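You operate a simulated robot arm through the tools that you are given. There is no shell and no other tool. Be economical: measure what you need, move in short steps, check, and stop when the job is done.

Carry out the task below with a simulated robot arm. There is one attempt and no reset: what you move stays moved.

TASK
Lower the teal hanging panel to the LOW mark.
Fine: open the RELEASE door, draw the brass bolt, keep the red hold button down; then push the bolt back in and shut the door. Where these are worked on the way, their far stop is far enough and under half their travel is too little: brass bolt.

The check looks at the end state, three seconds after you hand in, the way a careful person would. Anything else that was tipped, shoved, dropped, spilled or broken makes it a failure.

THE ROBOT
A 6-joint arm with a two-finger gripper, on a carriage that runs on a rail from [0.008, -2.224] to [0, 0.116] (x, y) and turns from -114 to 218 degrees about z. Base frame: it is fixed where the carriage stands at the start and does not move with it; the origin is on the floor, on the carriage's upright axis, x ahead of it, y to its left, z up. Readings come in m, degrees, newtons and seconds.
Its first joint turns from -166.0 to 166.0 degrees. Places, roughly: brass bolt [1, 0.1, 1.1]; green release door [1, 0.1, 1.1]; red hold button [1, 0.1, 1.1]. Payload 5 kg.
Tool frame: the origin (TCP) lies between the finger pads and is the grasp point; the fingertips stand 0.03 m ahead of it; z points along the fingers, y is the line along which they close. The gripper opens to 0.176 m. The gripper's body begins 0.153 m behind the TCP.
Orientation is that of the tool frame in the base frame, as [roll, pitch, yaw] about the fixed x, y, z axes, in that order (R = Rz(yaw) Ry(pitch) Rx(roll)). With the fingers straight down and closing along the base's y, the tool's x points along the base's -x, its y along +y and its z along -z.

THE INTERFACE
- The arm moves only by the tool move_arm. Its argument "series" is a list of rows, each an object of numbers (a shift or turn left out is 0, a gripper value left out holds the last): "tx", "ty", "tz": the shift along the tool's x, y, z in m; "rx", "ry", "rz": the turn, a rotation vector about the tool's x, y, z in degrees; "jaw": the gripper command, from -1 (fully open) to 1 (shut), values between in proportion. In form: [{"tx": .., "ty": .., "tz": .., "rx": .., "ry": .., "rz": .., "jaw": ..}, ...]. A call has 1 to 20 rows; each row shifts and turns the commanded pose from where the row before left it, along the tool's axes as they then stand. A row lasts 0.2 s, in which the tool goes at most 0.05 m and 8.6 degrees; a call with a longer step from one row to the next is refused whole, and so is a gripper value outside its range. A pose out of reach is approached as far as the arm can. The call stops where the force on the tool passes 50 N (or 10 N more than at its start, if that is more) or the arm is blocked; 0.2 s more then pass. Each finger halts on what it meets, pressing with about 41 N; the grip force reading is that of the motor and also rises with nothing between the fingers. The clock runs only during rows and for 0.2 s after the last one: add rows that do not move to give the fingers time. It gives the time, the measured TCP pose, the force on the tool (base axes), the opening and the grip force at its end, in the units of the frame above (readings bear some noise), with the torque about the TCP (base axes, N m) and any sound that the robot's microphone picked up.
- Cameras (640 x 400 px; columns grow to the right, rows downward): "scene" is now at [0.0669, 0.1826, 1.616]; the picture's right is [-0.31, -0.95, 0.00], its down [-0.41, 0.14, -0.90] and it looks along [0.85, -0.28, -0.44] (base axes); focal length 275 px, centre (320, 200). "wrist" rides on the gripper at [0.067, -0.009, -0.183] in the tool frame; the picture's right is [0.14, 0.99, 0.00], its down [-0.92, 0.13, -0.36] and it looks along [-0.36, 0.05, 0.93] (tool axes); focal length 251 px, centre (320, 200).
- capture(camera): a new picture of that camera. No time passes.
- lift_body(by): slides the trunk up (or, below 0, down) by that many m; the arm and the scene camera ride with it, the base frame stays. It gives what a move gives, with no picture.
- drive_base(legs): drives the robot by 1 to 6 legs, each [ahead, left, turn to the left] in m, m and degrees, along the robot's own axes; the way and the turn of a leg run together, so that a leg with both is an arc; at most 1.5 m and 180 degrees a leg. The arm and the cameras ride along, it lands a little off, and it stops where it bumps. It keeps to its track: a leg is cut to what the track allows. It gives what a move gives.
- head_to(pan, tilt): turns the head with the scene camera to pan (to the left, within 120 degrees either way) and tilt (down, from -29 to 69), counted from straight ahead of the robot. It gives what a move gives.
- probe_pixels(camera, pixels): for up to 12 pixels [column, row] of the newest picture of that camera ("zoom" is the newest enlarged one), the place [x, y, z] in the base frame of the surface seen there, good to about 0.002 m. No time passes.
- enlarge(camera, box): a new picture of the part [left, top, right, bottom] of that camera's present view, enlarged. No time passes.
- finish_job(): hands the job in; it is judged then, once.

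Keep the steps short. Do not move on a guess: measure, check each grasp and each placing, and mend mistakes. In all there are 80 turns and 52 pictures (those below and enlarged ones count). Leave the gripper open and the arm clear of the work at the hand-in unless told otherwise, and finish with a single line.

The tools are called after ">>>" as name(argument=value, ...) on one line, values as JSON. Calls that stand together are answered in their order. move_arm: Moves the arm, as the interface text tells. Its arguments: {"type":"object","properties":{"series":{"type":"array"}},"required":["series"]} The other tools are called the same way: lift_body (by) slides the trunk up or down; drive_base (legs) drives the base; head_to (pan, tilt) turns the head that bears the scene camera; capture (camera) takes a picture; probe_pixels (camera, pixels) gives the place of the surface under pixels of a picture; enlarge (camera, box) takes an enlarged picture of a part of a camera's view; finish_job () hands the job in.

At the start:

```text
clock: 0.0
ee_pos: [0.787, 0.0258, 1.2838]
orientation: [-180.0, 0.1, 180.0]
ft_force: [0.6, -0.2, 0.1]
ft_torque: [0.01, 0.0, 0.01]
gripper_width: 0.1761
finger_force: 0.0
trunk travel left (down, up): [-0.15, 0.2]
robot x, y, heading: [-0.0013, -0.0022, -0.1]
head pan, tilt: [-18.4, 25.9]
```

scene: 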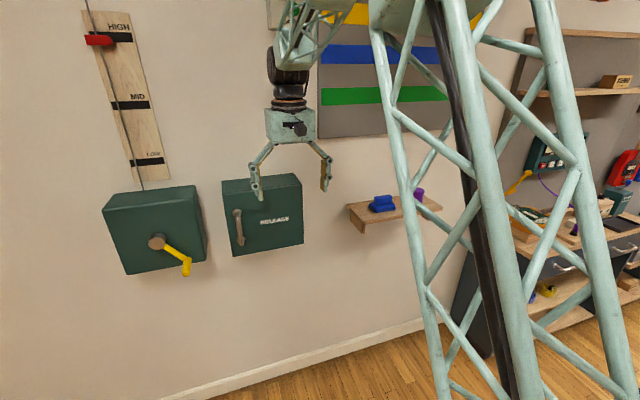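
wrist: 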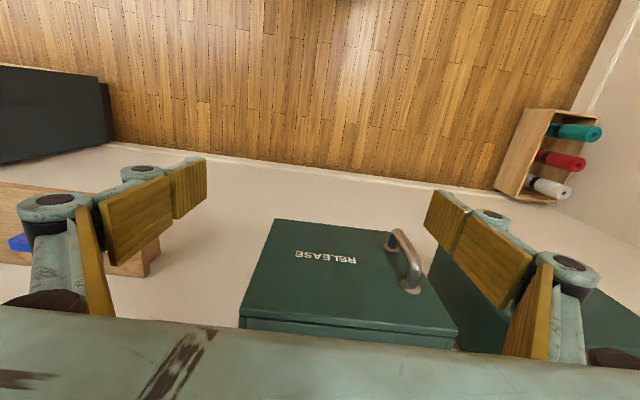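

I see the RELEASE box at about (262,215) with its handle at (239,227), the crank box to its left, and the scale with a red pointer at HIGH. I'll zoom in on the release box and on the panel.

>>> enlarge(camera="scene", box=[90, 160, 330, 310])

>>> probe_pixels(camera="scene", pixels=[[237, 212], [242, 243], [239, 228], [228, 200], [234, 254], [301, 190], [302, 242], [223, 182], [294, 175], [265, 235], [186, 262], [330, 260]])

>>> head_to(pan=0, tilt=10)

>>> capture(camera="scene")

```text
2.67 times, centred on (210, 235) of scene
```

zoom: 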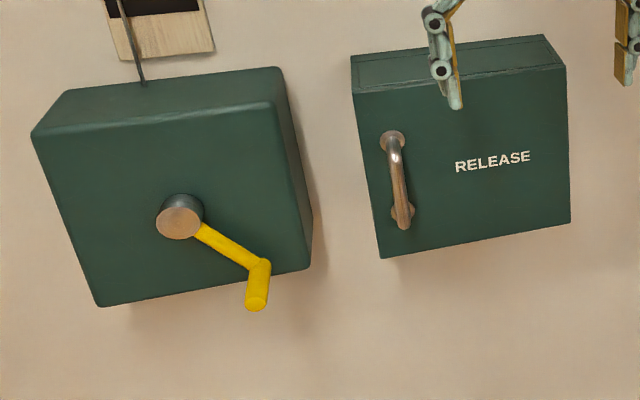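

```text
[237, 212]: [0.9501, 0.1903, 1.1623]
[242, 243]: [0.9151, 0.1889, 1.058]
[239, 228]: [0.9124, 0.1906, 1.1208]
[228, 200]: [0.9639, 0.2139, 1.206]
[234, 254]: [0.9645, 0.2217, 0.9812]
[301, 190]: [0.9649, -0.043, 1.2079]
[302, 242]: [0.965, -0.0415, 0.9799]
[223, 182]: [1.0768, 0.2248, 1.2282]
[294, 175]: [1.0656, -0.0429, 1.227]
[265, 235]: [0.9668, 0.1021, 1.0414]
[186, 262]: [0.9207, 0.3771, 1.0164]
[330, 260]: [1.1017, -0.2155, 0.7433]
```

```text
clock: 0.8
ee_pos: [0.7865, 0.0246, 1.2838]
orientation: [-180.0, 0.0, -179.9]
ft_force: [0.6, -0.8, -0.1]
ft_torque: [0.0, 0.02, -0.01]
gripper_width: 0.1761
finger_force: 0.0
trunk travel left (down, up): [-0.15, 0.2]
robot x, y, heading: [0.0037, 0.0, -0.2]
head pan, tilt: [0.0, 10.0]
```

```text
48 pictures are left
```

scene: 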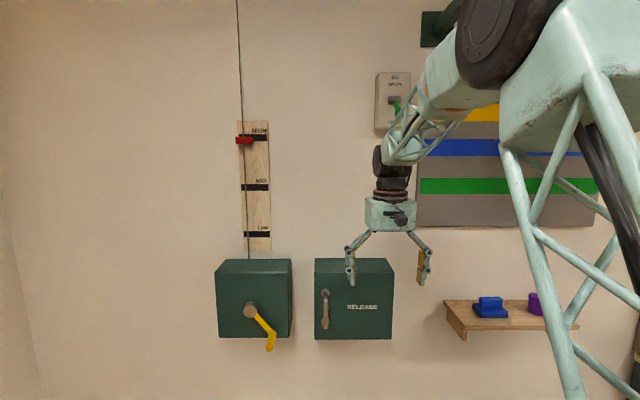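

The rope runs up from the crank box. I'll look at the switch plate at (393,100), then tilt up to find the teal panel.

>>> enlarge(camera="scene", box=[340, 40, 500, 140])

>>> head_to(pan=10, tilt=-25)

>>> capture(camera="scene")

```text
4.00 times, centred on (420, 90) of scene
```

zoom: 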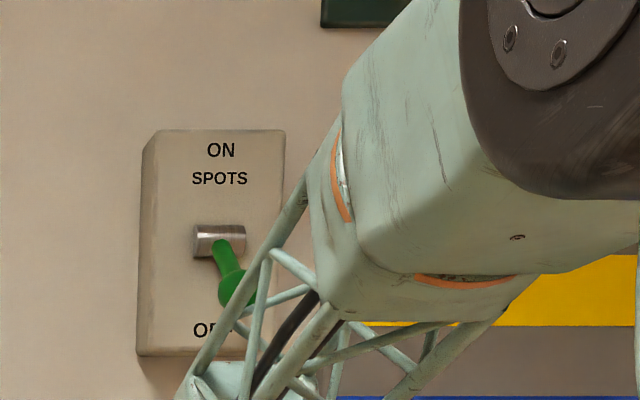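

```text
clock: 1.8
ee_pos: [0.7874, 0.025, 1.283]
orientation: [-179.9, 0.0, 179.9]
ft_force: [-0.2, -0.4, -0.8]
ft_torque: [-0.04, -0.02, 0.0]
gripper_width: 0.1762
finger_force: 0.0
trunk travel left (down, up): [-0.15, 0.2]
robot x, y, heading: [-0.0019, -0.0011, 0.0]
head pan, tilt: [10.0, -25.0]
```

```text
46 pictures are left
```

scene: 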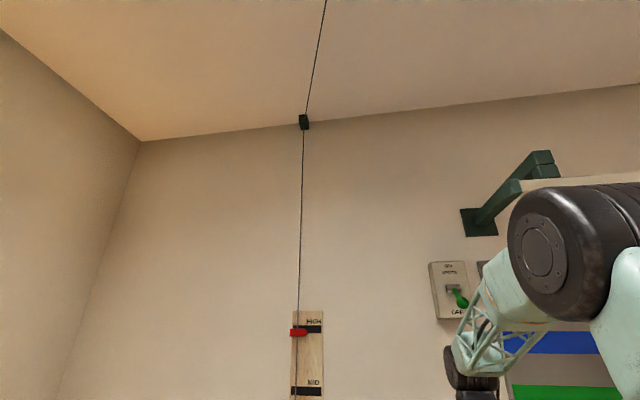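

The rope runs up to the ceiling, so the panel hangs elsewhere and the red pointer shows its height. First the door: I'll turn the tool to point along +x, with the fingers closing along y.

>>> move_arm(series=[{"ry": -8.2}, {"ry": -8.2}, {"ry": -8.2}, {"ry": -8.2}, {"ry": -8.2}, {"ry": -8.2}, {"ry": -8.2}, {"ry": -8.2}, {"ry": -8.2}, {"ry": -8.2}, {"ry": -8.0}, {"ty": 0.04, "tx": 0.04}, {"ty": 0.04, "tx": 0.04}, {"ty": 0.04, "tx": 0.04}, {"ty": 0.04, "tx": 0.04}, {"ty": 0.005, "tx": 0.013}, {"jaw": -0.3}, {}])

>>> head_to(pan=-3, tilt=25)

>>> capture(camera="scene")

>>> capture(camera="wrist")

```text
refused: row 12 steps farther than a row can; nothing moved
```

```text
clock: 3.0
ee_pos: [0.7863, 0.0252, 1.2838]
orientation: [-180.0, -0.1, 179.9]
ft_force: [-0.2, -0.6, 0.4]
ft_torque: [0.03, -0.03, 0.04]
gripper_width: 0.1761
finger_force: 0.0
trunk travel left (down, up): [-0.15, 0.2]
robot x, y, heading: [-0.0011, -0.0003, -0.1]
head pan, tilt: [-3.0, 25.0]
```

```text
45 pictures are left
```

scene: 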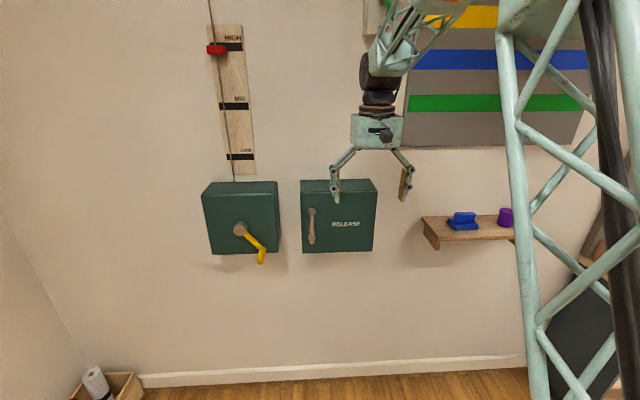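

```text
44 pictures are left
```

wrist: 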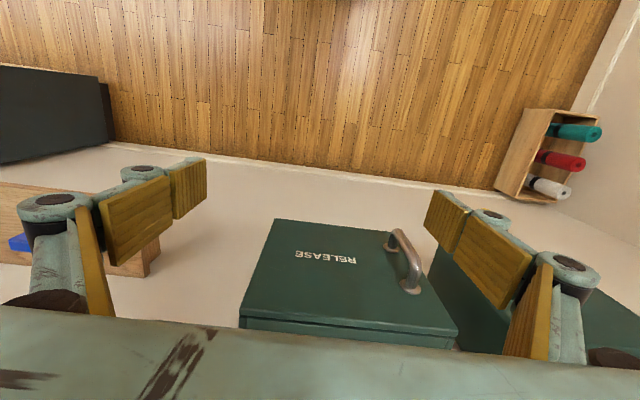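

The move was refused because row 12 was too long (0.057 m). I'll send it again with shorter steps.

>>> move_arm(series=[{"ry": -8.2}, {"ry": -8.2}, {"ry": -8.2}, {"ry": -8.2}, {"ry": -8.2}, {"ry": -8.2}, {"ry": -8.2}, {"ry": -8.2}, {"ry": -8.2}, {"ry": -8.2}, {"ry": -8.0}, {"ty": 0.033, "tx": 0.034}, {"ty": 0.033, "tx": 0.034}, {"ty": 0.033, "tx": 0.034}, {"ty": 0.033, "tx": 0.034}, {"ty": 0.033, "tx": 0.034}, {"jaw": -0.3}, {}, {}])

>>> capture(camera="scene")

>>> capture(camera="wrist")

```text
clock: 7.0
ee_pos: [0.7951, 0.1923, 1.1143]
orientation: [-165.3, 89.9, -165.3]
ft_force: [0.0, -0.3, -0.7]
ft_torque: [0.01, 0.0, -0.01]
gripper_width: 0.1144
finger_force: 0.0
out of reach, approached as far as the arm can: row 6, 11, 12
trunk travel left (down, up): [-0.15, 0.2]
robot x, y, heading: [0.0005, -0.0014, -0.0]
head pan, tilt: [-3.0, 25.0]
```

```text
43 pictures are left
```

scene: 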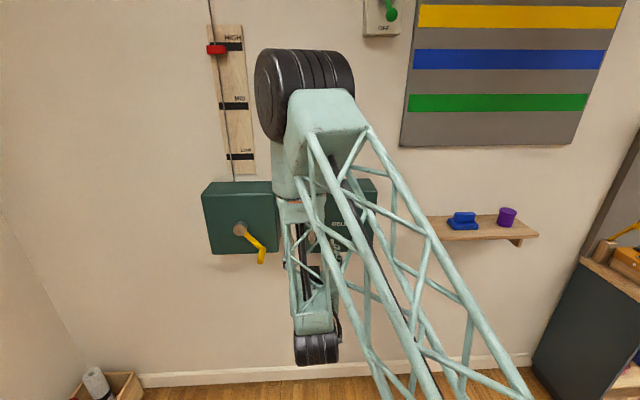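

```text
42 pictures are left
```

wrist: 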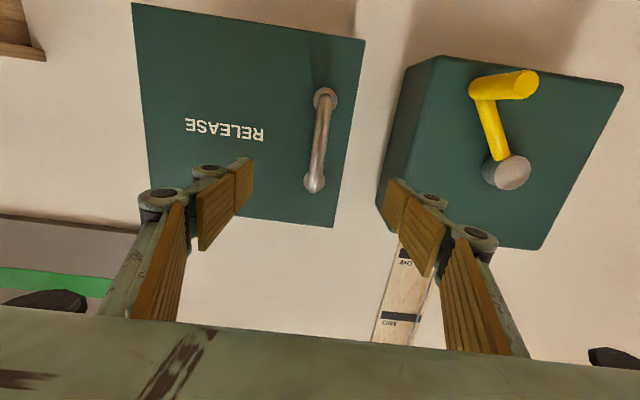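

The tool faces the door with the handle between the fingers at (320,140). I'll narrow the jaws and advance 0.11 m around the handle bar.

>>> move_arm(series=[{"jaw": 0.3}, {}, {}, {"tz": 0.03}, {"tz": 0.03}, {"tz": 0.025}, {"tz": 0.02}, {}])

>>> capture(camera="wrist")

```text
clock: 8.8
ee_pos: [0.9002, 0.1934, 1.1138]
orientation: [75.7, 90.0, 75.7]
ft_force: [0.2, -0.4, -0.3]
ft_torque: [0.01, -0.04, 0.01]
gripper_width: 0.0617
finger_force: 0.0
trunk travel left (down, up): [-0.15, 0.2]
robot x, y, heading: [-0.0022, 0.0018, -0.0]
head pan, tilt: [-3.0, 25.0]
```

```text
41 pictures are left
```

wrist: 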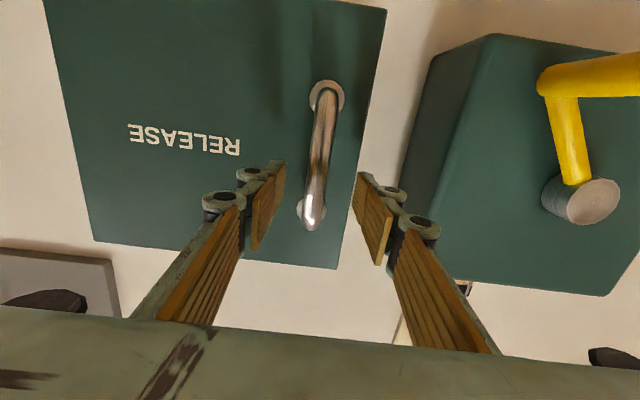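

The handle is between the fingers, so I'll close on it.

>>> move_arm(series=[{"jaw": 1}, {}, {}, {}])

```text
clock: 9.8
ee_pos: [0.9015, 0.1895, 1.1141]
orientation: [111.8, 89.9, 111.8]
ft_force: [3.5, -23.7, -0.3]
ft_torque: [-0.13, -0.05, -0.53]
gripper_width: 0.0169
finger_force: 45.0
trunk travel left (down, up): [-0.15, 0.2]
robot x, y, heading: [0.0006, -0.0006, -0.2]
head pan, tilt: [-3.0, 25.0]
```

The handle is gripped (opening 0.017 m, 45 N). The hinge is on the right at about y=-0.043, so I'll swing the door along its arc, starting with 18 degrees.

>>> move_arm(series=[{"tz": -0.012, "ty": -0.0039, "rx": -3}, {"tz": -0.012, "ty": -0.0039, "rx": -3}, {"tz": -0.012, "ty": -0.0039, "rx": -3}, {"tz": -0.012, "ty": -0.0039, "rx": -3}, {"tz": -0.012, "ty": -0.0039, "rx": -3}, {"tz": -0.012, "ty": -0.0039, "rx": -3}])

>>> capture(camera="wrist")

```text
clock: 11.2
ee_pos: [0.8349, 0.1611, 1.1153]
orientation: [-81.1, 89.9, -62.8]
ft_force: [0.7, -1.3, 1.2]
ft_torque: [0.07, 0.31, -0.25]
gripper_width: 0.0171
finger_force: 45.0
trunk travel left (down, up): [-0.15, 0.2]
robot x, y, heading: [-0.0024, -0.0012, 0.2]
head pan, tilt: [-3.0, 25.0]
```

```text
40 pictures are left
```

wrist: 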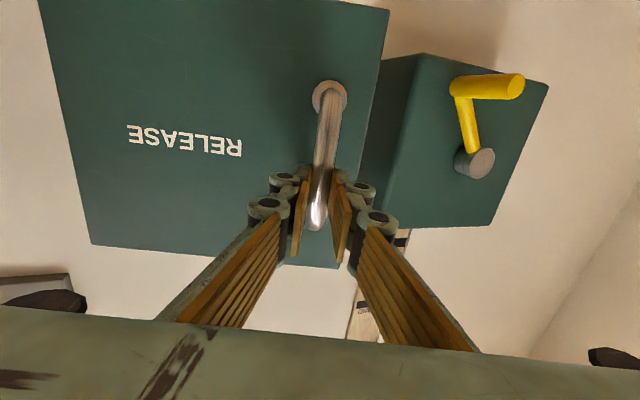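

The door is swinging with low forces, so I'll go on another 48 degrees.

>>> move_arm(series=[{"tz": -0.016, "ty": -0.0054, "rx": -4}, {"tz": -0.016, "ty": -0.0054, "rx": -4}, {"tz": -0.016, "ty": -0.0054, "rx": -4}, {"tz": -0.016, "ty": -0.0054, "rx": -4}, {"tz": -0.016, "ty": -0.0054, "rx": -4}, {"tz": -0.016, "ty": -0.0054, "rx": -4}, {"tz": -0.016, "ty": -0.0054, "rx": -4}, {"tz": -0.016, "ty": -0.0054, "rx": -4}, {"tz": -0.016, "ty": -0.0054, "rx": -4}, {"tz": -0.016, "ty": -0.0054, "rx": -4}, {"tz": -0.016, "ty": -0.0054, "rx": -4}, {"tz": -0.016, "ty": -0.0054, "rx": -4}])

>>> capture(camera="scene")

```text
clock: 12.5
ee_pos: [0.77, 0.1032, 1.115]
orientation: [158.4, 89.9, -162.1]
ft_force: [-3.1, 5.1, 4.4]
ft_torque: [-0.38, 0.36, -0.28]
gripper_width: 0.0169
finger_force: 45.9
trunk travel left (down, up): [-0.15, 0.2]
robot x, y, heading: [-0.0015, 0.0012, 0.0]
head pan, tilt: [-3.0, 25.0]
stopped in row 6: the force on the tool passed its limit at 52 N (the readings are from after the stop); the commanded pose is now the measured one
```

```text
39 pictures are left
```

scene: 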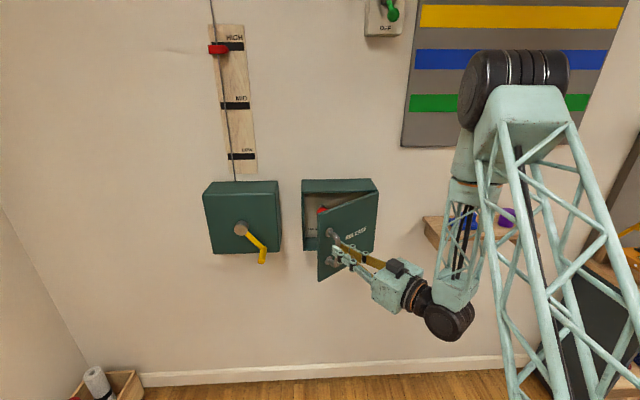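

The door stands about 40° open. The readings fit a hinge at about (0.956, -0.037), so my arc was slightly off. I'll go on with the corrected arc in slower steps.

>>> move_arm(series=[{"tz": -0.0098, "ty": -0.0026, "rx": -2.5}, {"tz": -0.0098, "ty": -0.0026, "rx": -2.5}, {"tz": -0.0098, "ty": -0.0026, "rx": -2.5}, {"tz": -0.0098, "ty": -0.0026, "rx": -2.5}, {"tz": -0.0098, "ty": -0.0026, "rx": -2.5}, {"tz": -0.0098, "ty": -0.0026, "rx": -2.5}, {"tz": -0.0098, "ty": -0.0026, "rx": -2.5}, {"tz": -0.0098, "ty": -0.0026, "rx": -2.5}, {"tz": -0.0098, "ty": -0.0026, "rx": -2.5}, {"tz": -0.0098, "ty": -0.0026, "rx": -2.5}, {"tz": -0.0098, "ty": -0.0026, "rx": -2.5}, {"tz": -0.0098, "ty": -0.0026, "rx": -2.5}])

```text
clock: 14.4
ee_pos: [0.7306, 0.0329, 1.1148]
orientation: [122.0, 89.7, -178.2]
ft_force: [-9.8, 4.4, 4.5]
ft_torque: [0.28, -0.56, -0.05]
gripper_width: 0.017
finger_force: 45.1
trunk travel left (down, up): [-0.15, 0.2]
robot x, y, heading: [-0.0013, 0.0005, 0.1]
head pan, tilt: [-3.0, 25.0]
stopped in row 9: the force on the tool passed its limit at 53 N (the readings are from after the stop); the commanded pose is now the measured one
```

The door is at about 60°. The command is reset at each stop, so I'll continue with a slightly refined arc.

>>> move_arm(series=[{"tz": -0.0098, "ty": -0.0023, "rx": -2.5}, {"tz": -0.0098, "ty": -0.0023, "rx": -2.5}, {"tz": -0.0098, "ty": -0.0023, "rx": -2.5}, {"tz": -0.0098, "ty": -0.0023, "rx": -2.5}, {"tz": -0.0098, "ty": -0.0023, "rx": -2.5}, {"tz": -0.0098, "ty": -0.0023, "rx": -2.5}, {"tz": -0.0098, "ty": -0.0023, "rx": -2.5}, {"tz": -0.0098, "ty": -0.0023, "rx": -2.5}, {"tz": -0.0098, "ty": -0.0023, "rx": -2.5}, {"tz": -0.0098, "ty": -0.0023, "rx": -2.5}, {"tz": -0.0098, "ty": -0.0023, "rx": -2.5}, {"tz": -0.0098, "ty": -0.0023, "rx": -2.5}])

>>> capture(camera="scene")

```text
clock: 15.7
ee_pos: [0.7169, -0.0237, 1.1152]
orientation: [93.8, 89.7, 168.0]
ft_force: [-16.7, 3.2, 7.0]
ft_torque: [0.6, -0.66, 0.14]
gripper_width: 0.0171
finger_force: 44.7
trunk travel left (down, up): [-0.15, 0.2]
robot x, y, heading: [0.001, 0.0026, 0.0]
head pan, tilt: [-3.0, 25.0]
stopped in row 6: the force on the tool passed its limit at 52 N (the readings are from after the stop); the commanded pose is now the measured one
```

```text
38 pictures are left
```

scene: 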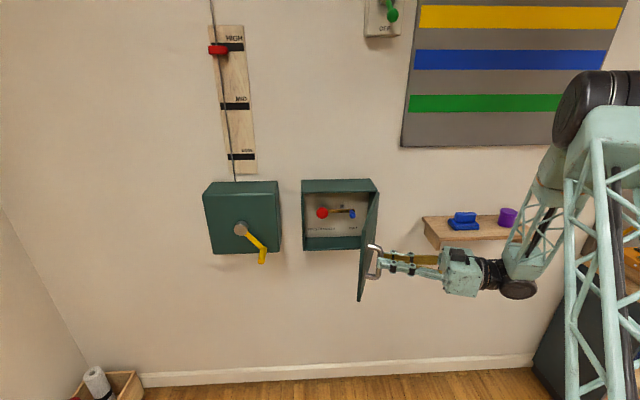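

The door is about 74° open, and inside I can see a red button at (322,212) and the bolt at (345,212). I'll swing a bit farther with less inward push.

>>> move_arm(series=[{"tz": -0.0098, "ty": 0.001, "rx": -2.5}, {"tz": -0.0098, "ty": -0.0018, "rx": -2.5}, {"tz": -0.0098, "ty": -0.0018, "rx": -2.5}, {"tz": -0.0098, "ty": -0.0018, "rx": -2.5}, {"tz": -0.0098, "ty": -0.0018, "rx": -2.5}, {"tz": -0.0098, "ty": -0.0018, "rx": -2.5}, {"tz": -0.0098, "ty": -0.0018, "rx": -2.5}, {"tz": -0.0098, "ty": -0.0018, "rx": -2.5}, {"tz": -0.0098, "ty": -0.0018, "rx": -2.5}, {"tz": -0.0098, "ty": -0.0018, "rx": -2.5}])

>>> capture(camera="scene")

>>> enlarge(camera="scene", box=[290, 170, 402, 240])

```text
clock: 17.9
ee_pos: [0.7251, -0.1222, 1.1128]
orientation: [81.8, 89.5, -179.2]
ft_force: [18.2, 2.5, 31.7]
ft_torque: [1.07, -0.56, -0.53]
gripper_width: 0.017
finger_force: 45.1
trunk travel left (down, up): [-0.15, 0.2]
robot x, y, heading: [-0.0025, -0.0016, -0.0]
head pan, tilt: [-3.0, 25.0]
```

```text
37 pictures are left
```

scene: 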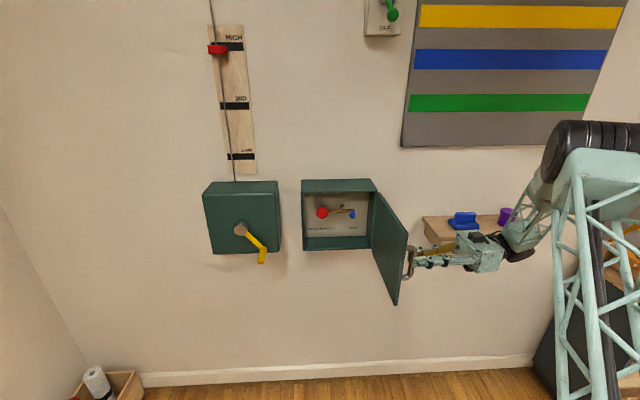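

```text
5.71 times, centred on (346, 205) of scene
```

zoom: 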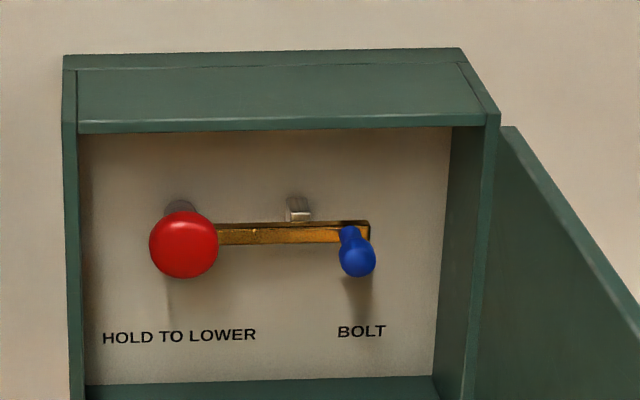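

The door is about 98° open, which gives room. Inside, the brass bolt reaches behind the red button, and its blue knob draws to the right. I'll measure these.

>>> probe_pixels(camera="zoom", pixels=[[182, 240], [357, 262], [348, 232], [230, 236], [330, 236], [300, 208], [300, 160], [440, 250], [115, 250], [300, 385], [300, 127], [490, 300]])

>>> move_arm(series=[{"jaw": -0.2}, {}, {}, {}])

```text
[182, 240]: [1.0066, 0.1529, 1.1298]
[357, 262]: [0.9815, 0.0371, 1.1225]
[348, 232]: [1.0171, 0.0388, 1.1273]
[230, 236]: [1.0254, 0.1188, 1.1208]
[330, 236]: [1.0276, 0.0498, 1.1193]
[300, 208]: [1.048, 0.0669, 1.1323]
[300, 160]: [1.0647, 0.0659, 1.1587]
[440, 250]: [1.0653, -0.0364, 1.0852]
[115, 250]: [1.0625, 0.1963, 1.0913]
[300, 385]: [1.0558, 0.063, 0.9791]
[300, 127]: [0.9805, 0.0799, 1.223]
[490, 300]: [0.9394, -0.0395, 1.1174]
```

```text
clock: 18.9
ee_pos: [0.726, -0.1227, 1.1127]
orientation: [79.5, 89.7, 178.6]
ft_force: [0.7, 0.6, 0.0]
ft_torque: [0.01, 0.02, 0.0]
gripper_width: 0.1056
finger_force: 0.1
trunk travel left (down, up): [-0.15, 0.2]
robot x, y, heading: [-0.0005, 0.0027, 0.1]
head pan, tilt: [-3.0, 25.0]
```

I read the knob at [0.98–1.017, 0.038, 1.122], the button face at [1.007, 0.153, 1.13] and the back plate at x=1.063. The handle is released, so I'll back off and rise over the door.

>>> move_arm(series=[{"tz": -0.035}, {"tz": -0.035}, {"tz": -0.01}, {"tx": -0.04}, {"tx": -0.04}, {"tx": -0.04}, {"tx": -0.04}, {"tx": -0.04}, {"tx": -0.04}, {"tx": -0.04}])

>>> capture(camera="scene")

```text
clock: 21.1
ee_pos: [0.6954, -0.0934, 1.3227]
orientation: [155.3, 89.3, -106.6]
ft_force: [0.1, -1.0, 0.5]
ft_torque: [-0.07, 0.01, -0.02]
gripper_width: 0.1055
finger_force: 0.0
out of reach, approached as far as the arm can: row 3, 4, 5, 6, 7, 8, 9, 10
trunk travel left (down, up): [-0.15, 0.2]
robot x, y, heading: [0.0009, 0.0002, -0.3]
head pan, tilt: [-3.0, 25.0]
```

```text
35 pictures are left
```

scene: 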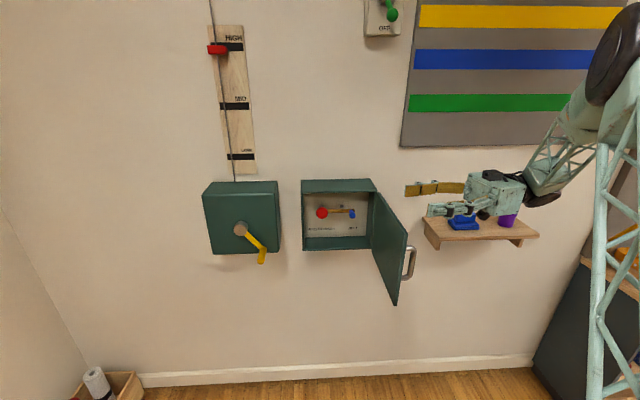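

The arm is clear of the handle and the door stays open at about 98°. I'll turn the tool back to face +x.

>>> move_arm(series=[{"rx": 8.25}, {"rx": 8.25}, {"rx": 8.25}, {"rx": 8.25}, {"rx": 8.25}, {"rx": 8.25}, {"rx": 8.25}, {"rx": 8.25}, {"rx": 8.25}, {"rx": 8.25}, {"rx": 8.25}, {"rx": 8.0}, {}])

```text
clock: 23.9
ee_pos: [0.7551, -0.1165, 1.3469]
orientation: [-176.8, 89.6, -176.6]
ft_force: [0.1, 0.9, -0.1]
ft_torque: [0.0, 0.03, -0.19]
gripper_width: 0.1056
finger_force: 0.1
out of reach, approached as far as the arm can: row 10, 11, 12
trunk travel left (down, up): [-0.15, 0.2]
robot x, y, heading: [-0.0013, 0.0009, 0.1]
head pan, tilt: [-3.0, 25.0]
```

The tool faces +x again. I'll shift left to y≈0.04 and roll it 90° so the fingers close vertically.

>>> move_arm(series=[{"ty": 0.04}, {"ty": 0.04}, {"ty": 0.04}, {"ty": 0.035}, {"rz": 8.2}, {"rz": 8.2}, {"rz": 8.2}, {"rz": 8.2}, {"rz": 8.2}, {"rz": 8.2}, {"rz": 8.2}, {"rz": 8.2}, {"rz": 8.2}, {"rz": 8.2}, {"rz": 8.0}, {}])

```text
clock: 27.3
ee_pos: [0.7688, 0.0354, 1.3532]
orientation: [90.4, -0.1, 90.4]
ft_force: [0.0, -0.3, 0.4]
ft_torque: [0.0, 0.04, 0.0]
gripper_width: 0.1055
finger_force: 0.1
out of reach, approached as far as the arm can: row 1, 2, 3
trunk travel left (down, up): [-0.15, 0.2]
robot x, y, heading: [-0.0016, -0.0003, 0.1]
head pan, tilt: [-3.0, 25.0]
```

The tool faces +x with the fingers closing vertically. I'll lower to z≈1.122, narrow the jaws and look.

>>> move_arm(series=[{"ty": -0.04, "jaw": 0.3}, {"ty": -0.04}, {"ty": -0.04}, {"ty": -0.04}, {"ty": -0.04}, {"ty": -0.031}, {}])

>>> capture(camera="wrist")

>>> capture(camera="scene")

```text
clock: 28.9
ee_pos: [0.8023, 0.0366, 1.1292]
orientation: [90.4, 0.0, 90.4]
ft_force: [0.0, 0.0, -1.0]
ft_torque: [0.01, -0.14, -0.01]
gripper_width: 0.0617
finger_force: 0.1
out of reach, approached as far as the arm can: row 1, 2, 3, 4
trunk travel left (down, up): [-0.15, 0.2]
robot x, y, heading: [-0.0009, 0.0001, -0.1]
head pan, tilt: [-3.0, 25.0]
```

```text
34 pictures are left
```

wrist: 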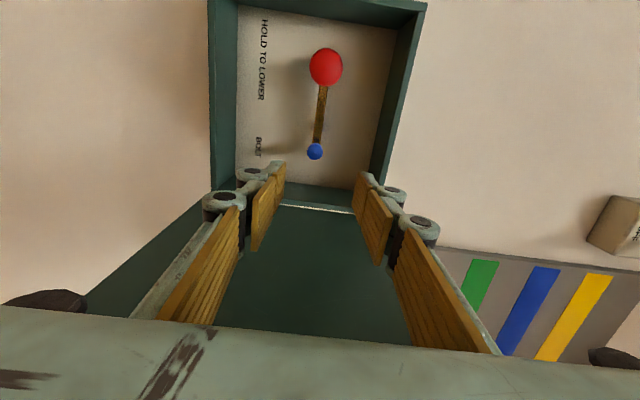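

```text
33 pictures are left
```

scene: 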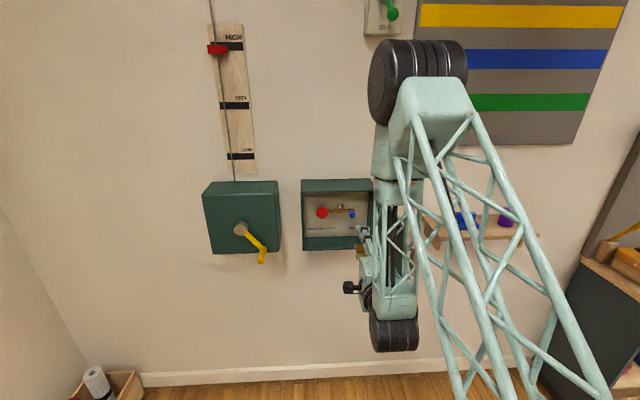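

The knob is at (315,152) in the wrist view. I'll measure the knob, bolt and button from here.

>>> probe_pixels(camera="wrist", pixels=[[315, 152], [309, 152], [321, 152], [318, 140], [320, 120], [326, 68], [312, 68], [340, 68], [326, 52], [326, 82]])

```text
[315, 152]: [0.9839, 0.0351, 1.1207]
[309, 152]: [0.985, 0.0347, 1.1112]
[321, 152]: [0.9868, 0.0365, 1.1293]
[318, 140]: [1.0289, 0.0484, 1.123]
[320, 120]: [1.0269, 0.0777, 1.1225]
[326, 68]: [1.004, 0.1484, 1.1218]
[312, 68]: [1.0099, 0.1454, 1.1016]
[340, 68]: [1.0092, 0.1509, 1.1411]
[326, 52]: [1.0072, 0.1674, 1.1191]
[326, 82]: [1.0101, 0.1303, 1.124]
```

I read the knob at z≈1.1205, y≈0.036. I'll advance so the fingers straddle it, with the TCP at about x=0.983.

>>> move_arm(series=[{"tz": 0.04, "ty": -0.008}, {"tz": 0.04}, {"tz": 0.04}, {"tz": 0.035}, {"tz": 0.025}, {}])

>>> capture(camera="wrist")

```text
clock: 30.3
ee_pos: [0.9846, 0.0375, 1.1223]
orientation: [90.5, 0.0, 90.3]
ft_force: [0.1, 0.0, -0.2]
ft_torque: [-0.04, -0.08, 0.01]
gripper_width: 0.0616
finger_force: 0.1
trunk travel left (down, up): [-0.15, 0.2]
robot x, y, heading: [0.0028, 0.0008, -0.1]
head pan, tilt: [-3.0, 25.0]
```

```text
32 pictures are left
```

wrist: 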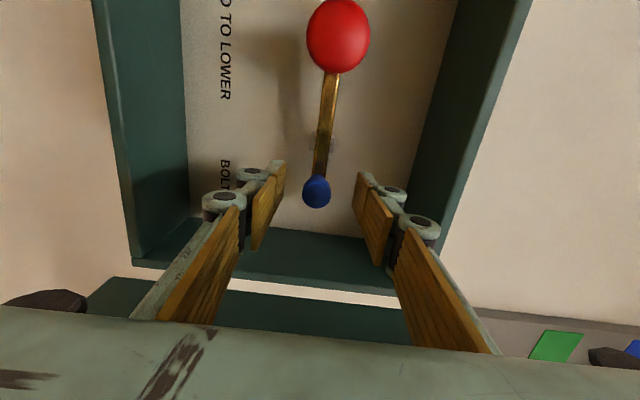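

The knob at (317,192) is between the fingers, so I'll close on it.

>>> move_arm(series=[{"jaw": 1}, {}, {}, {}])

```text
clock: 31.3
ee_pos: [0.9828, 0.0366, 1.1213]
orientation: [90.5, 0.0, 90.3]
ft_force: [-5.2, -0.1, -21.6]
ft_torque: [0.06, 0.33, -0.01]
gripper_width: 0.022
finger_force: 45.0
trunk travel left (down, up): [-0.15, 0.2]
robot x, y, heading: [-0.0, -0.0004, 0.0]
head pan, tilt: [-3.0, 25.0]
```

The knob is gripped at 22 mm. I'll draw the bolt to the right (-y) in small steps.

>>> move_arm(series=[{"tx": -0.008}, {"tx": -0.008}, {"tx": -0.008}, {"tx": -0.008}, {"tx": -0.008}, {"tx": -0.006}, {}])

>>> capture(camera="wrist")

```text
clock: 32.9
ee_pos: [0.9825, -0.0041, 1.1207]
orientation: [90.4, 0.0, 90.4]
ft_force: [26.9, 19.4, -6.2]
ft_torque: [0.08, 0.15, 0.66]
gripper_width: 0.0218
finger_force: 45.6
trunk travel left (down, up): [-0.15, 0.2]
robot x, y, heading: [0.0004, 0.0007, 0.3]
head pan, tilt: [-3.0, 25.0]
```

```text
31 pictures are left
```

wrist: 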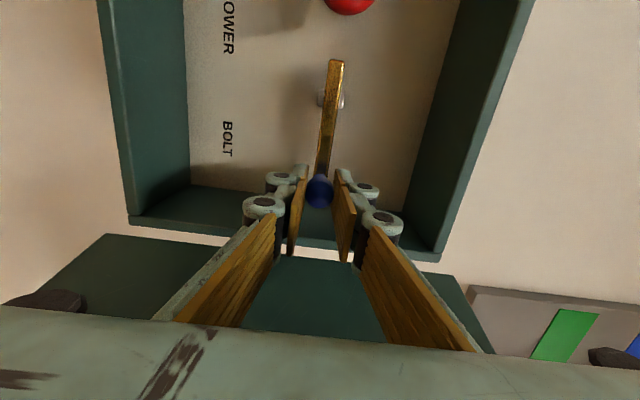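

The bolt has moved 0.041 m and its tip is clear of the button, with 19 N of resistance. I'll pull a touch more to confirm the stop.

>>> move_arm(series=[{"tx": -0.006}, {}])

```text
clock: 33.5
ee_pos: [0.9803, -0.0094, 1.1205]
orientation: [90.4, 0.0, 90.6]
ft_force: [1.6, 34.5, -3.1]
ft_torque: [0.18, 0.06, 1.0]
gripper_width: 0.0226
finger_force: 45.0
trunk travel left (down, up): [-0.15, 0.2]
robot x, y, heading: [-0.0, 0.001, 0.2]
head pan, tilt: [-3.0, 25.0]
```

I'll open, back off a little and check where the knob stands.

>>> move_arm(series=[{"jaw": 0.4}, {}, {}, {"tz": -0.04}, {"tz": -0.04}, {"tz": -0.02}])

>>> capture(camera="wrist")

```text
clock: 34.9
ee_pos: [0.8801, -0.0108, 1.1206]
orientation: [90.3, 0.1, 90.3]
ft_force: [0.1, 0.2, -0.1]
ft_torque: [-0.02, 0.02, -0.02]
gripper_width: 0.0528
finger_force: 0.0
trunk travel left (down, up): [-0.15, 0.2]
robot x, y, heading: [-0.0007, -0.001, 0.1]
head pan, tilt: [-3.0, 25.0]
```

```text
30 pictures are left
```

wrist: 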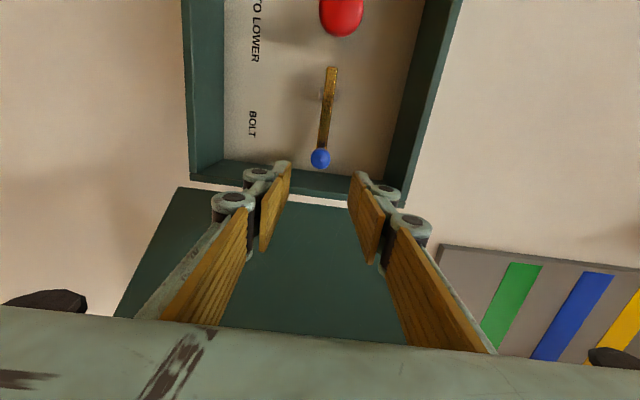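

>>> probe_pixels(camera="wrist", pixels=[[320, 158], [332, 72], [326, 120]])

>>> move_arm(series=[{"jaw": 1}, {"tx": 0.04}, {"tx": 0.04}, {"tx": 0.04}, {"tx": 0.04}, {"tz": 0.03}, {"tz": 0.03}, {"tz": 0.02}, {}])

>>> capture(camera="wrist")

>>> capture(camera="scene")

```text
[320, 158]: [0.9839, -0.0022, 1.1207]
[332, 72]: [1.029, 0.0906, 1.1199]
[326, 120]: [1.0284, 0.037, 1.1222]
```

```text
clock: 36.9
ee_pos: [0.9564, 0.1473, 1.1207]
orientation: [90.4, 0.1, 90.3]
ft_force: [-0.3, -0.3, -0.9]
ft_torque: [-0.01, 0.0, -0.02]
gripper_width: 0.0
finger_force: 41.1
trunk travel left (down, up): [-0.15, 0.2]
robot x, y, heading: [-0.004, -0.0008, 0.1]
head pan, tilt: [-3.0, 25.0]
```

```text
29 pictures are left
```

wrist: 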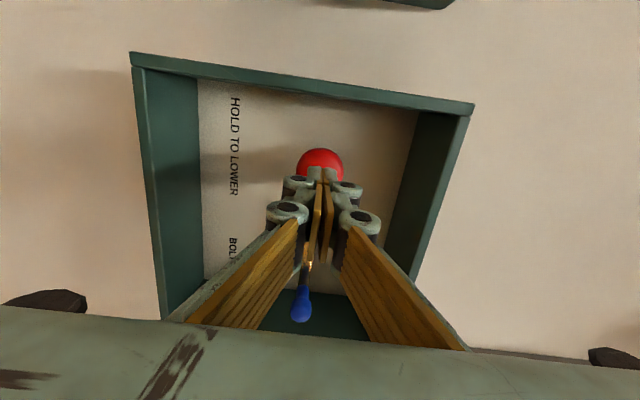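

```text
28 pictures are left
```

scene: 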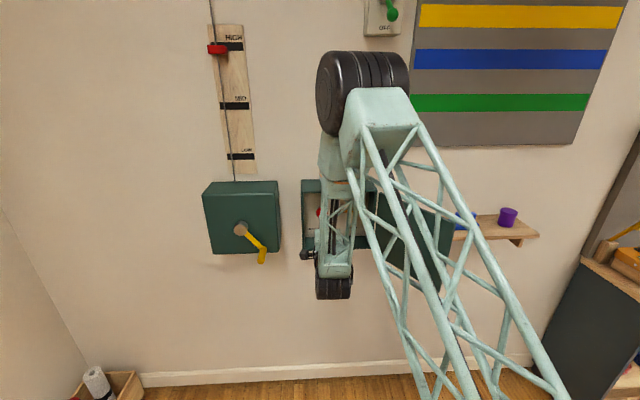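

The bolt drew 0.038 m to its stop (knob at y=-0.002). The closed tips are in front of the button, and the pointer is at row 50 (LOW is about row 155). I'll press gently in small steps and watch.

>>> move_arm(series=[{"tz": 0.008}, {"tz": 0.008}, {"tz": 0.006}, {"tz": 0.006}])

>>> enlarge(camera="scene", box=[150, 0, 310, 180])

```text
clock: 37.9
ee_pos: [0.9884, 0.1465, 1.1212]
orientation: [90.5, 0.0, 90.2]
ft_force: [-6.0, -0.8, -2.3]
ft_torque: [0.01, 0.06, -0.04]
gripper_width: 0.0058
finger_force: 44.6
trunk travel left (down, up): [-0.15, 0.2]
robot x, y, heading: [-0.001, 0.0015, 0.0]
head pan, tilt: [-3.0, 25.0]
heard: click
```

```text
2.22 times, centred on (230, 90) of scene
```

zoom: 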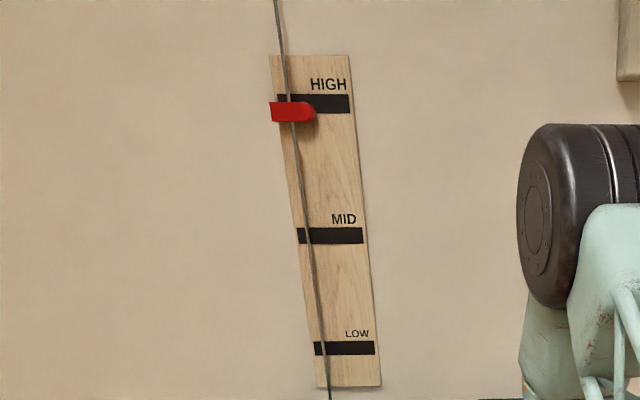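

There was a click and the pointer may have started moving. I'll measure the pointer and marks now, hold 1 s, then measure again.

>>> probe_pixels(camera="zoom", pixels=[[285, 103], [285, 112], [285, 120], [335, 103], [345, 236], [355, 348], [355, 342], [355, 354]])

>>> move_arm(series=[{}, {}, {}, {}])

>>> enlarge(camera="scene", box=[150, 0, 310, 180])

```text
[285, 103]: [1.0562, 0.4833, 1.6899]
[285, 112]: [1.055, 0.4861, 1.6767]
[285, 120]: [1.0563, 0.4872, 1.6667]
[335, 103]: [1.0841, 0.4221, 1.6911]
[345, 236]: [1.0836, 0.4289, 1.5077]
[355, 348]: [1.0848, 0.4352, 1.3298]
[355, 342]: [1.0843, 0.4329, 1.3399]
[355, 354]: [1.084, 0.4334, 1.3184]
```

```text
clock: 38.9
ee_pos: [0.9887, 0.1481, 1.1217]
orientation: [90.4, 0.0, 90.4]
ft_force: [-5.4, -0.6, -3.0]
ft_torque: [0.02, 0.11, -0.01]
gripper_width: 0.0061
finger_force: 45.5
trunk travel left (down, up): [-0.15, 0.2]
robot x, y, heading: [-0.0015, -0.0008, 0.1]
head pan, tilt: [-3.0, 25.0]
```

```text
2.22 times, centred on (230, 90) of scene
```

zoom: 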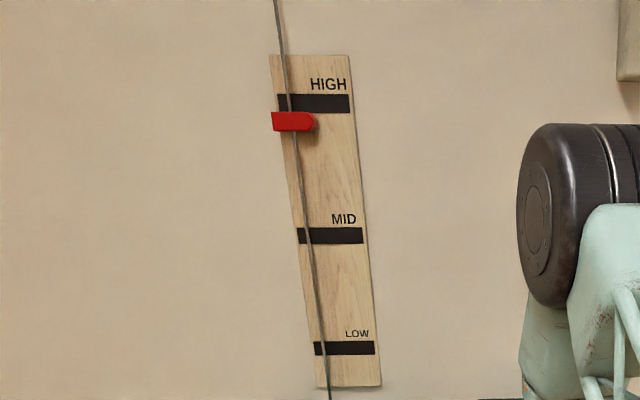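

It's descending by about 10 px/s. I'll probe it, then hold for 4 s.

>>> probe_pixels(camera="zoom", pixels=[[287, 113], [287, 121], [287, 130]])

>>> move_arm(series=[{}, {}, {}, {}, {}, {}, {}, {}, {}, {}, {}, {}, {}, {}, {}, {}, {}, {}, {}, {}])

>>> enlarge(camera="scene", box=[150, 0, 310, 180])

```text
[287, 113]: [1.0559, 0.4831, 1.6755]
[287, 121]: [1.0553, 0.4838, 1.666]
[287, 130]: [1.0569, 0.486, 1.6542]
```

```text
clock: 43.1
ee_pos: [0.9892, 0.147, 1.1221]
orientation: [90.4, 0.1, 90.4]
ft_force: [-6.3, 0.2, 1.0]
ft_torque: [-0.01, -0.02, -0.02]
gripper_width: 0.0063
finger_force: 45.1
trunk travel left (down, up): [-0.15, 0.2]
robot x, y, heading: [-0.0015, 0.0006, 0.3]
head pan, tilt: [-3.0, 25.0]
```

```text
2.22 times, centred on (230, 90) of scene
```

zoom: 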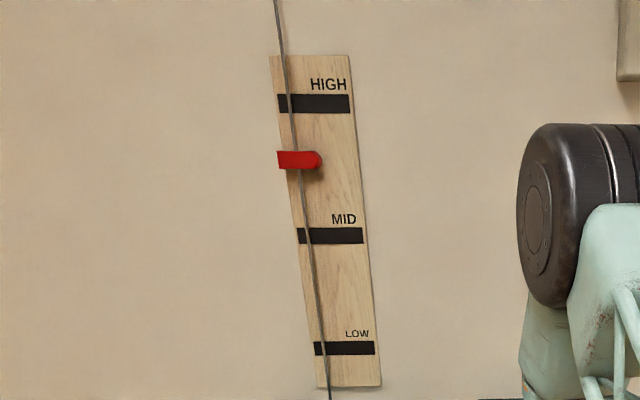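

>>> probe_pixels(camera="zoom", pixels=[[292, 152], [292, 160], [292, 168]])

>>> move_arm(series=[{}, {}, {}, {}, {}, {}, {}, {}, {}, {}, {}, {}, {}, {}, {}, {}, {}, {}, {}, {}])

>>> move_arm(series=[{}, {}, {}, {}, {}, {}, {}, {}, {}, {}, {}, {}, {}, {}, {}, {}, {}, {}, {}, {}])

>>> move_arm(series=[{}, {}, {}, {}, {}, {}, {}, {}, {}, {}, {}, {}, {}, {}, {}, {}, {}, {}, {}, {}])

>>> enlarge(camera="scene", box=[150, 0, 310, 180])

```text
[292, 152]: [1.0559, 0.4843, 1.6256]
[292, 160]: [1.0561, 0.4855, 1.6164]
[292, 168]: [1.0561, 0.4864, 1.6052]
```

```text
clock: 47.3
ee_pos: [0.9884, 0.1475, 1.1218]
orientation: [90.4, 0.0, 90.3]
ft_force: [-5.4, 0.8, 0.1]
ft_torque: [0.01, 0.02, -0.04]
gripper_width: 0.0059
finger_force: 45.2
trunk travel left (down, up): [-0.15, 0.2]
robot x, y, heading: [-0.0019, 0.0031, 0.3]
head pan, tilt: [-3.0, 25.0]
```

```text
clock: 51.5
ee_pos: [0.9891, 0.1473, 1.1219]
orientation: [90.4, 0.0, 90.4]
ft_force: [-5.6, 0.8, 0.1]
ft_torque: [-0.01, 0.0, -0.01]
gripper_width: 0.0058
finger_force: 45.6
trunk travel left (down, up): [-0.15, 0.2]
robot x, y, heading: [-0.0006, -0.0026, 0.2]
head pan, tilt: [-3.0, 25.0]
```

```text
clock: 55.7
ee_pos: [0.9875, 0.1475, 1.1225]
orientation: [90.4, 0.0, 90.3]
ft_force: [-5.5, 0.5, 0.3]
ft_torque: [0.03, -0.03, -0.03]
gripper_width: 0.0059
finger_force: 45.4
trunk travel left (down, up): [-0.15, 0.2]
robot x, y, heading: [-0.0004, 0.0027, 0.1]
head pan, tilt: [-3.0, 25.0]
```

```text
2.22 times, centred on (230, 90) of scene
```

zoom: 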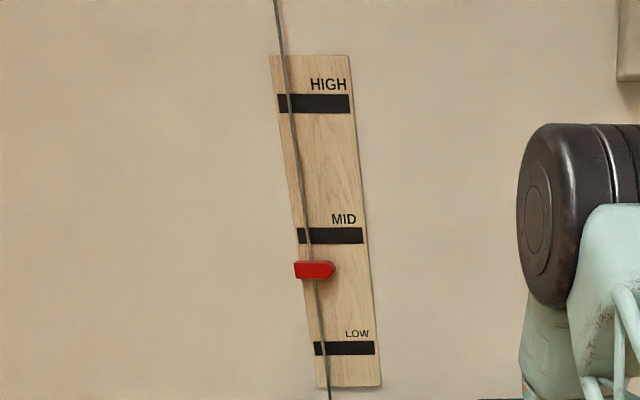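

>>> probe_pixels(camera="zoom", pixels=[[312, 262], [312, 270], [312, 278]])

>>> move_arm(series=[{}, {}, {}, {}, {}, {}, {}, {}, {}, {}, {}, {}, {}, {}, {}, {}, {}, {}, {}, {}])

>>> move_arm(series=[{}, {}, {}, {}, {}, {}, {}, {}, {}, {}, {}, {}, {}, {}, {}, {}, {}, {}])

>>> enlarge(camera="scene", box=[180, 90, 300, 180])

```text
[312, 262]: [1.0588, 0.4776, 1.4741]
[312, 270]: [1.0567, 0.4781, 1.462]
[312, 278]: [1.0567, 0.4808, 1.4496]
```

```text
clock: 59.9
ee_pos: [0.9881, 0.1469, 1.1219]
orientation: [90.4, -0.1, 90.3]
ft_force: [-6.8, 0.4, 1.3]
ft_torque: [0.01, 0.0, -0.02]
gripper_width: 0.0057
finger_force: 44.5
trunk travel left (down, up): [-0.15, 0.2]
robot x, y, heading: [0.0012, 0.0024, 0.1]
head pan, tilt: [-3.0, 25.0]
```

```text
clock: 63.7
ee_pos: [0.9881, 0.1472, 1.1212]
orientation: [90.4, -0.1, 90.3]
ft_force: [-5.6, 0.7, -0.1]
ft_torque: [-0.02, 0.0, -0.06]
gripper_width: 0.006
finger_force: 44.4
trunk travel left (down, up): [-0.15, 0.2]
robot x, y, heading: [-0.0007, -0.0008, 0.1]
head pan, tilt: [-3.0, 25.0]
```

```text
4.44 times, centred on (240, 135) of scene
```

zoom: 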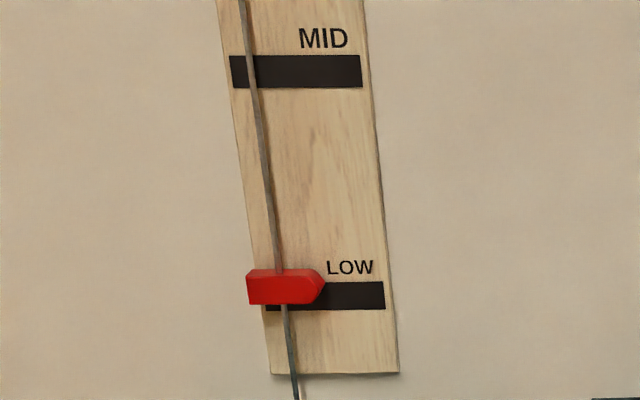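

>>> probe_pixels(camera="zoom", pixels=[[260, 274], [260, 282], [260, 290], [260, 302], [350, 284], [350, 295], [350, 307], [380, 283], [380, 306]])

```text
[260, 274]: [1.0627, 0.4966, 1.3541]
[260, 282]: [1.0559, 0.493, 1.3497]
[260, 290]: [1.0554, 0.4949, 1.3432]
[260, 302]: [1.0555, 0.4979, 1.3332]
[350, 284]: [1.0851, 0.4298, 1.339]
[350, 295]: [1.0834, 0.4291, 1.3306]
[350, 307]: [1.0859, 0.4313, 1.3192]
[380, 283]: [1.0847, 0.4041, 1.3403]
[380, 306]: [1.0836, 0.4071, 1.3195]
```

The pointer centre is at z≈1.342 and the LOW mark centre at 1.330. At 0.012 m/s that is about 1 s more, so I'll hold 4 rows and then let go.

>>> move_arm(series=[{}, {}, {}, {}, {"tz": -0.04}, {"tz": -0.04}, {"tz": -0.04}])

>>> enlarge(camera="scene", box=[180, 90, 300, 180])

>>> probe_pixels(camera="zoom", pixels=[[262, 280], [262, 288], [262, 294], [262, 300], [262, 310], [262, 314], [350, 295]])

>>> capture(camera="wrist")

```text
clock: 65.3
ee_pos: [0.8673, 0.1489, 1.1228]
orientation: [90.4, 0.0, 90.2]
ft_force: [0.6, -0.7, 0.6]
ft_torque: [0.03, -0.03, -0.01]
gripper_width: 0.0
finger_force: 45.0
trunk travel left (down, up): [-0.15, 0.2]
robot x, y, heading: [-0.0011, 0.0, 0.3]
head pan, tilt: [-3.0, 25.0]
```

```text
4.44 times, centred on (240, 135) of scene
```

zoom: 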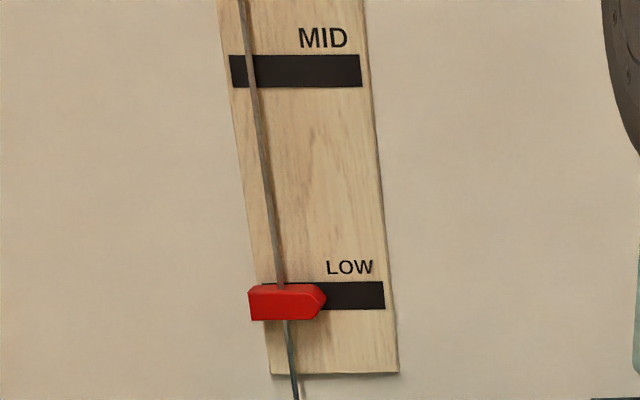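

```text
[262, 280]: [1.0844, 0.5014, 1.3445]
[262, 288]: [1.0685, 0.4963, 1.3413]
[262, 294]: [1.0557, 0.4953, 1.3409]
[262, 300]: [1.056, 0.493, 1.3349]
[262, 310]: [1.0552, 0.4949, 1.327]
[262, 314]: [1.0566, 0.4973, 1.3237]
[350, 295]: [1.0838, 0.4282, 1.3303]
```

```text
21 pictures are left
```

wrist: 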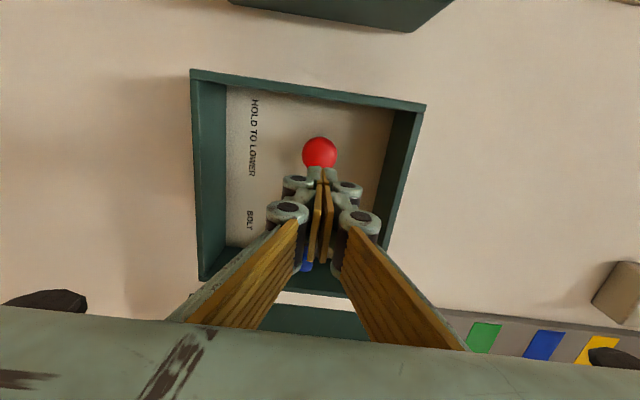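

The pointer centre is now at 1.330, right on LOW. Next I'll go back to the knob at y≈-0.002 to push the bolt in.

>>> move_arm(series=[{"tx": -0.04, "jaw": 0.4}, {"tx": -0.04}, {"tx": -0.04}, {"tx": -0.031, "ty": -0.001}, {}, {"tz": 0.04}, {"tz": 0.04}, {"tz": 0.034}, {}])

>>> capture(camera="wrist")

```text
clock: 67.3
ee_pos: [0.9841, -0.0046, 1.1179]
orientation: [90.4, 0.0, 90.4]
ft_force: [0.2, 0.8, -1.1]
ft_torque: [-0.02, -0.08, -0.01]
gripper_width: 0.0529
finger_force: 0.0
trunk travel left (down, up): [-0.15, 0.2]
robot x, y, heading: [-0.0, 0.0003, -0.1]
head pan, tilt: [-3.0, 25.0]
```

```text
20 pictures are left
```

wrist: 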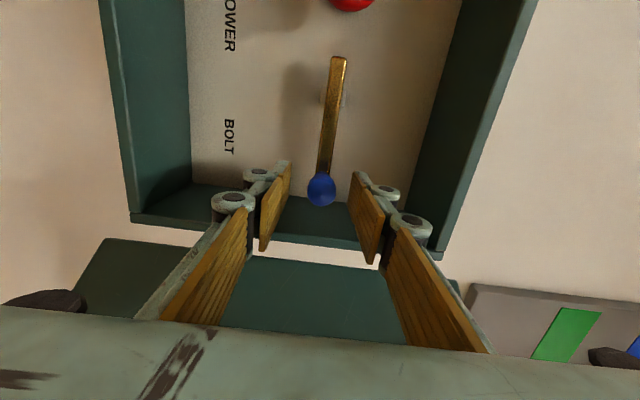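

The knob is between the fingers, slightly above centre. I'll raise 2 mm, grip it, and push it left in small steps to its stop.

>>> move_arm(series=[{"ty": 0.0025}, {"jaw": 1}, {}, {}, {}, {"tx": 0.008}, {"tx": 0.008}, {"tx": 0.008}, {"tx": 0.008}, {"tx": 0.007}, {"tx": 0.004}, {}])

>>> capture(camera="wrist")

```text
clock: 70.0
ee_pos: [0.9819, 0.0343, 1.1202]
orientation: [90.7, -0.1, 90.1]
ft_force: [1.5, -0.9, -5.7]
ft_torque: [-0.01, -0.05, -0.19]
gripper_width: 0.0223
finger_force: 44.8
trunk travel left (down, up): [-0.15, 0.2]
robot x, y, heading: [-0.0001, -0.0056, 0.1]
head pan, tilt: [-3.0, 25.0]
stopped in row 12: the force on the tool passed its limit at 51 N (the readings are from after the stop); the commanded pose is now the measured one
```

```text
19 pictures are left
```

wrist: 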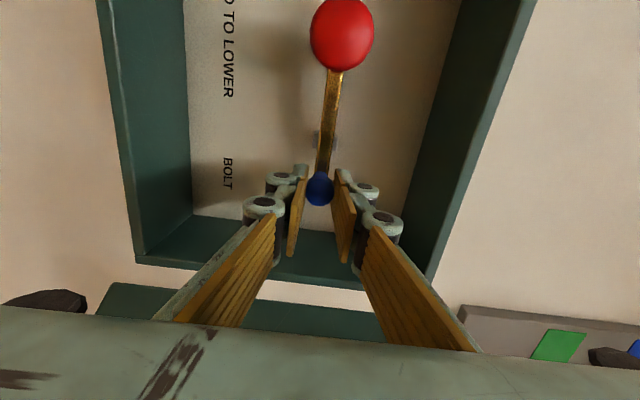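

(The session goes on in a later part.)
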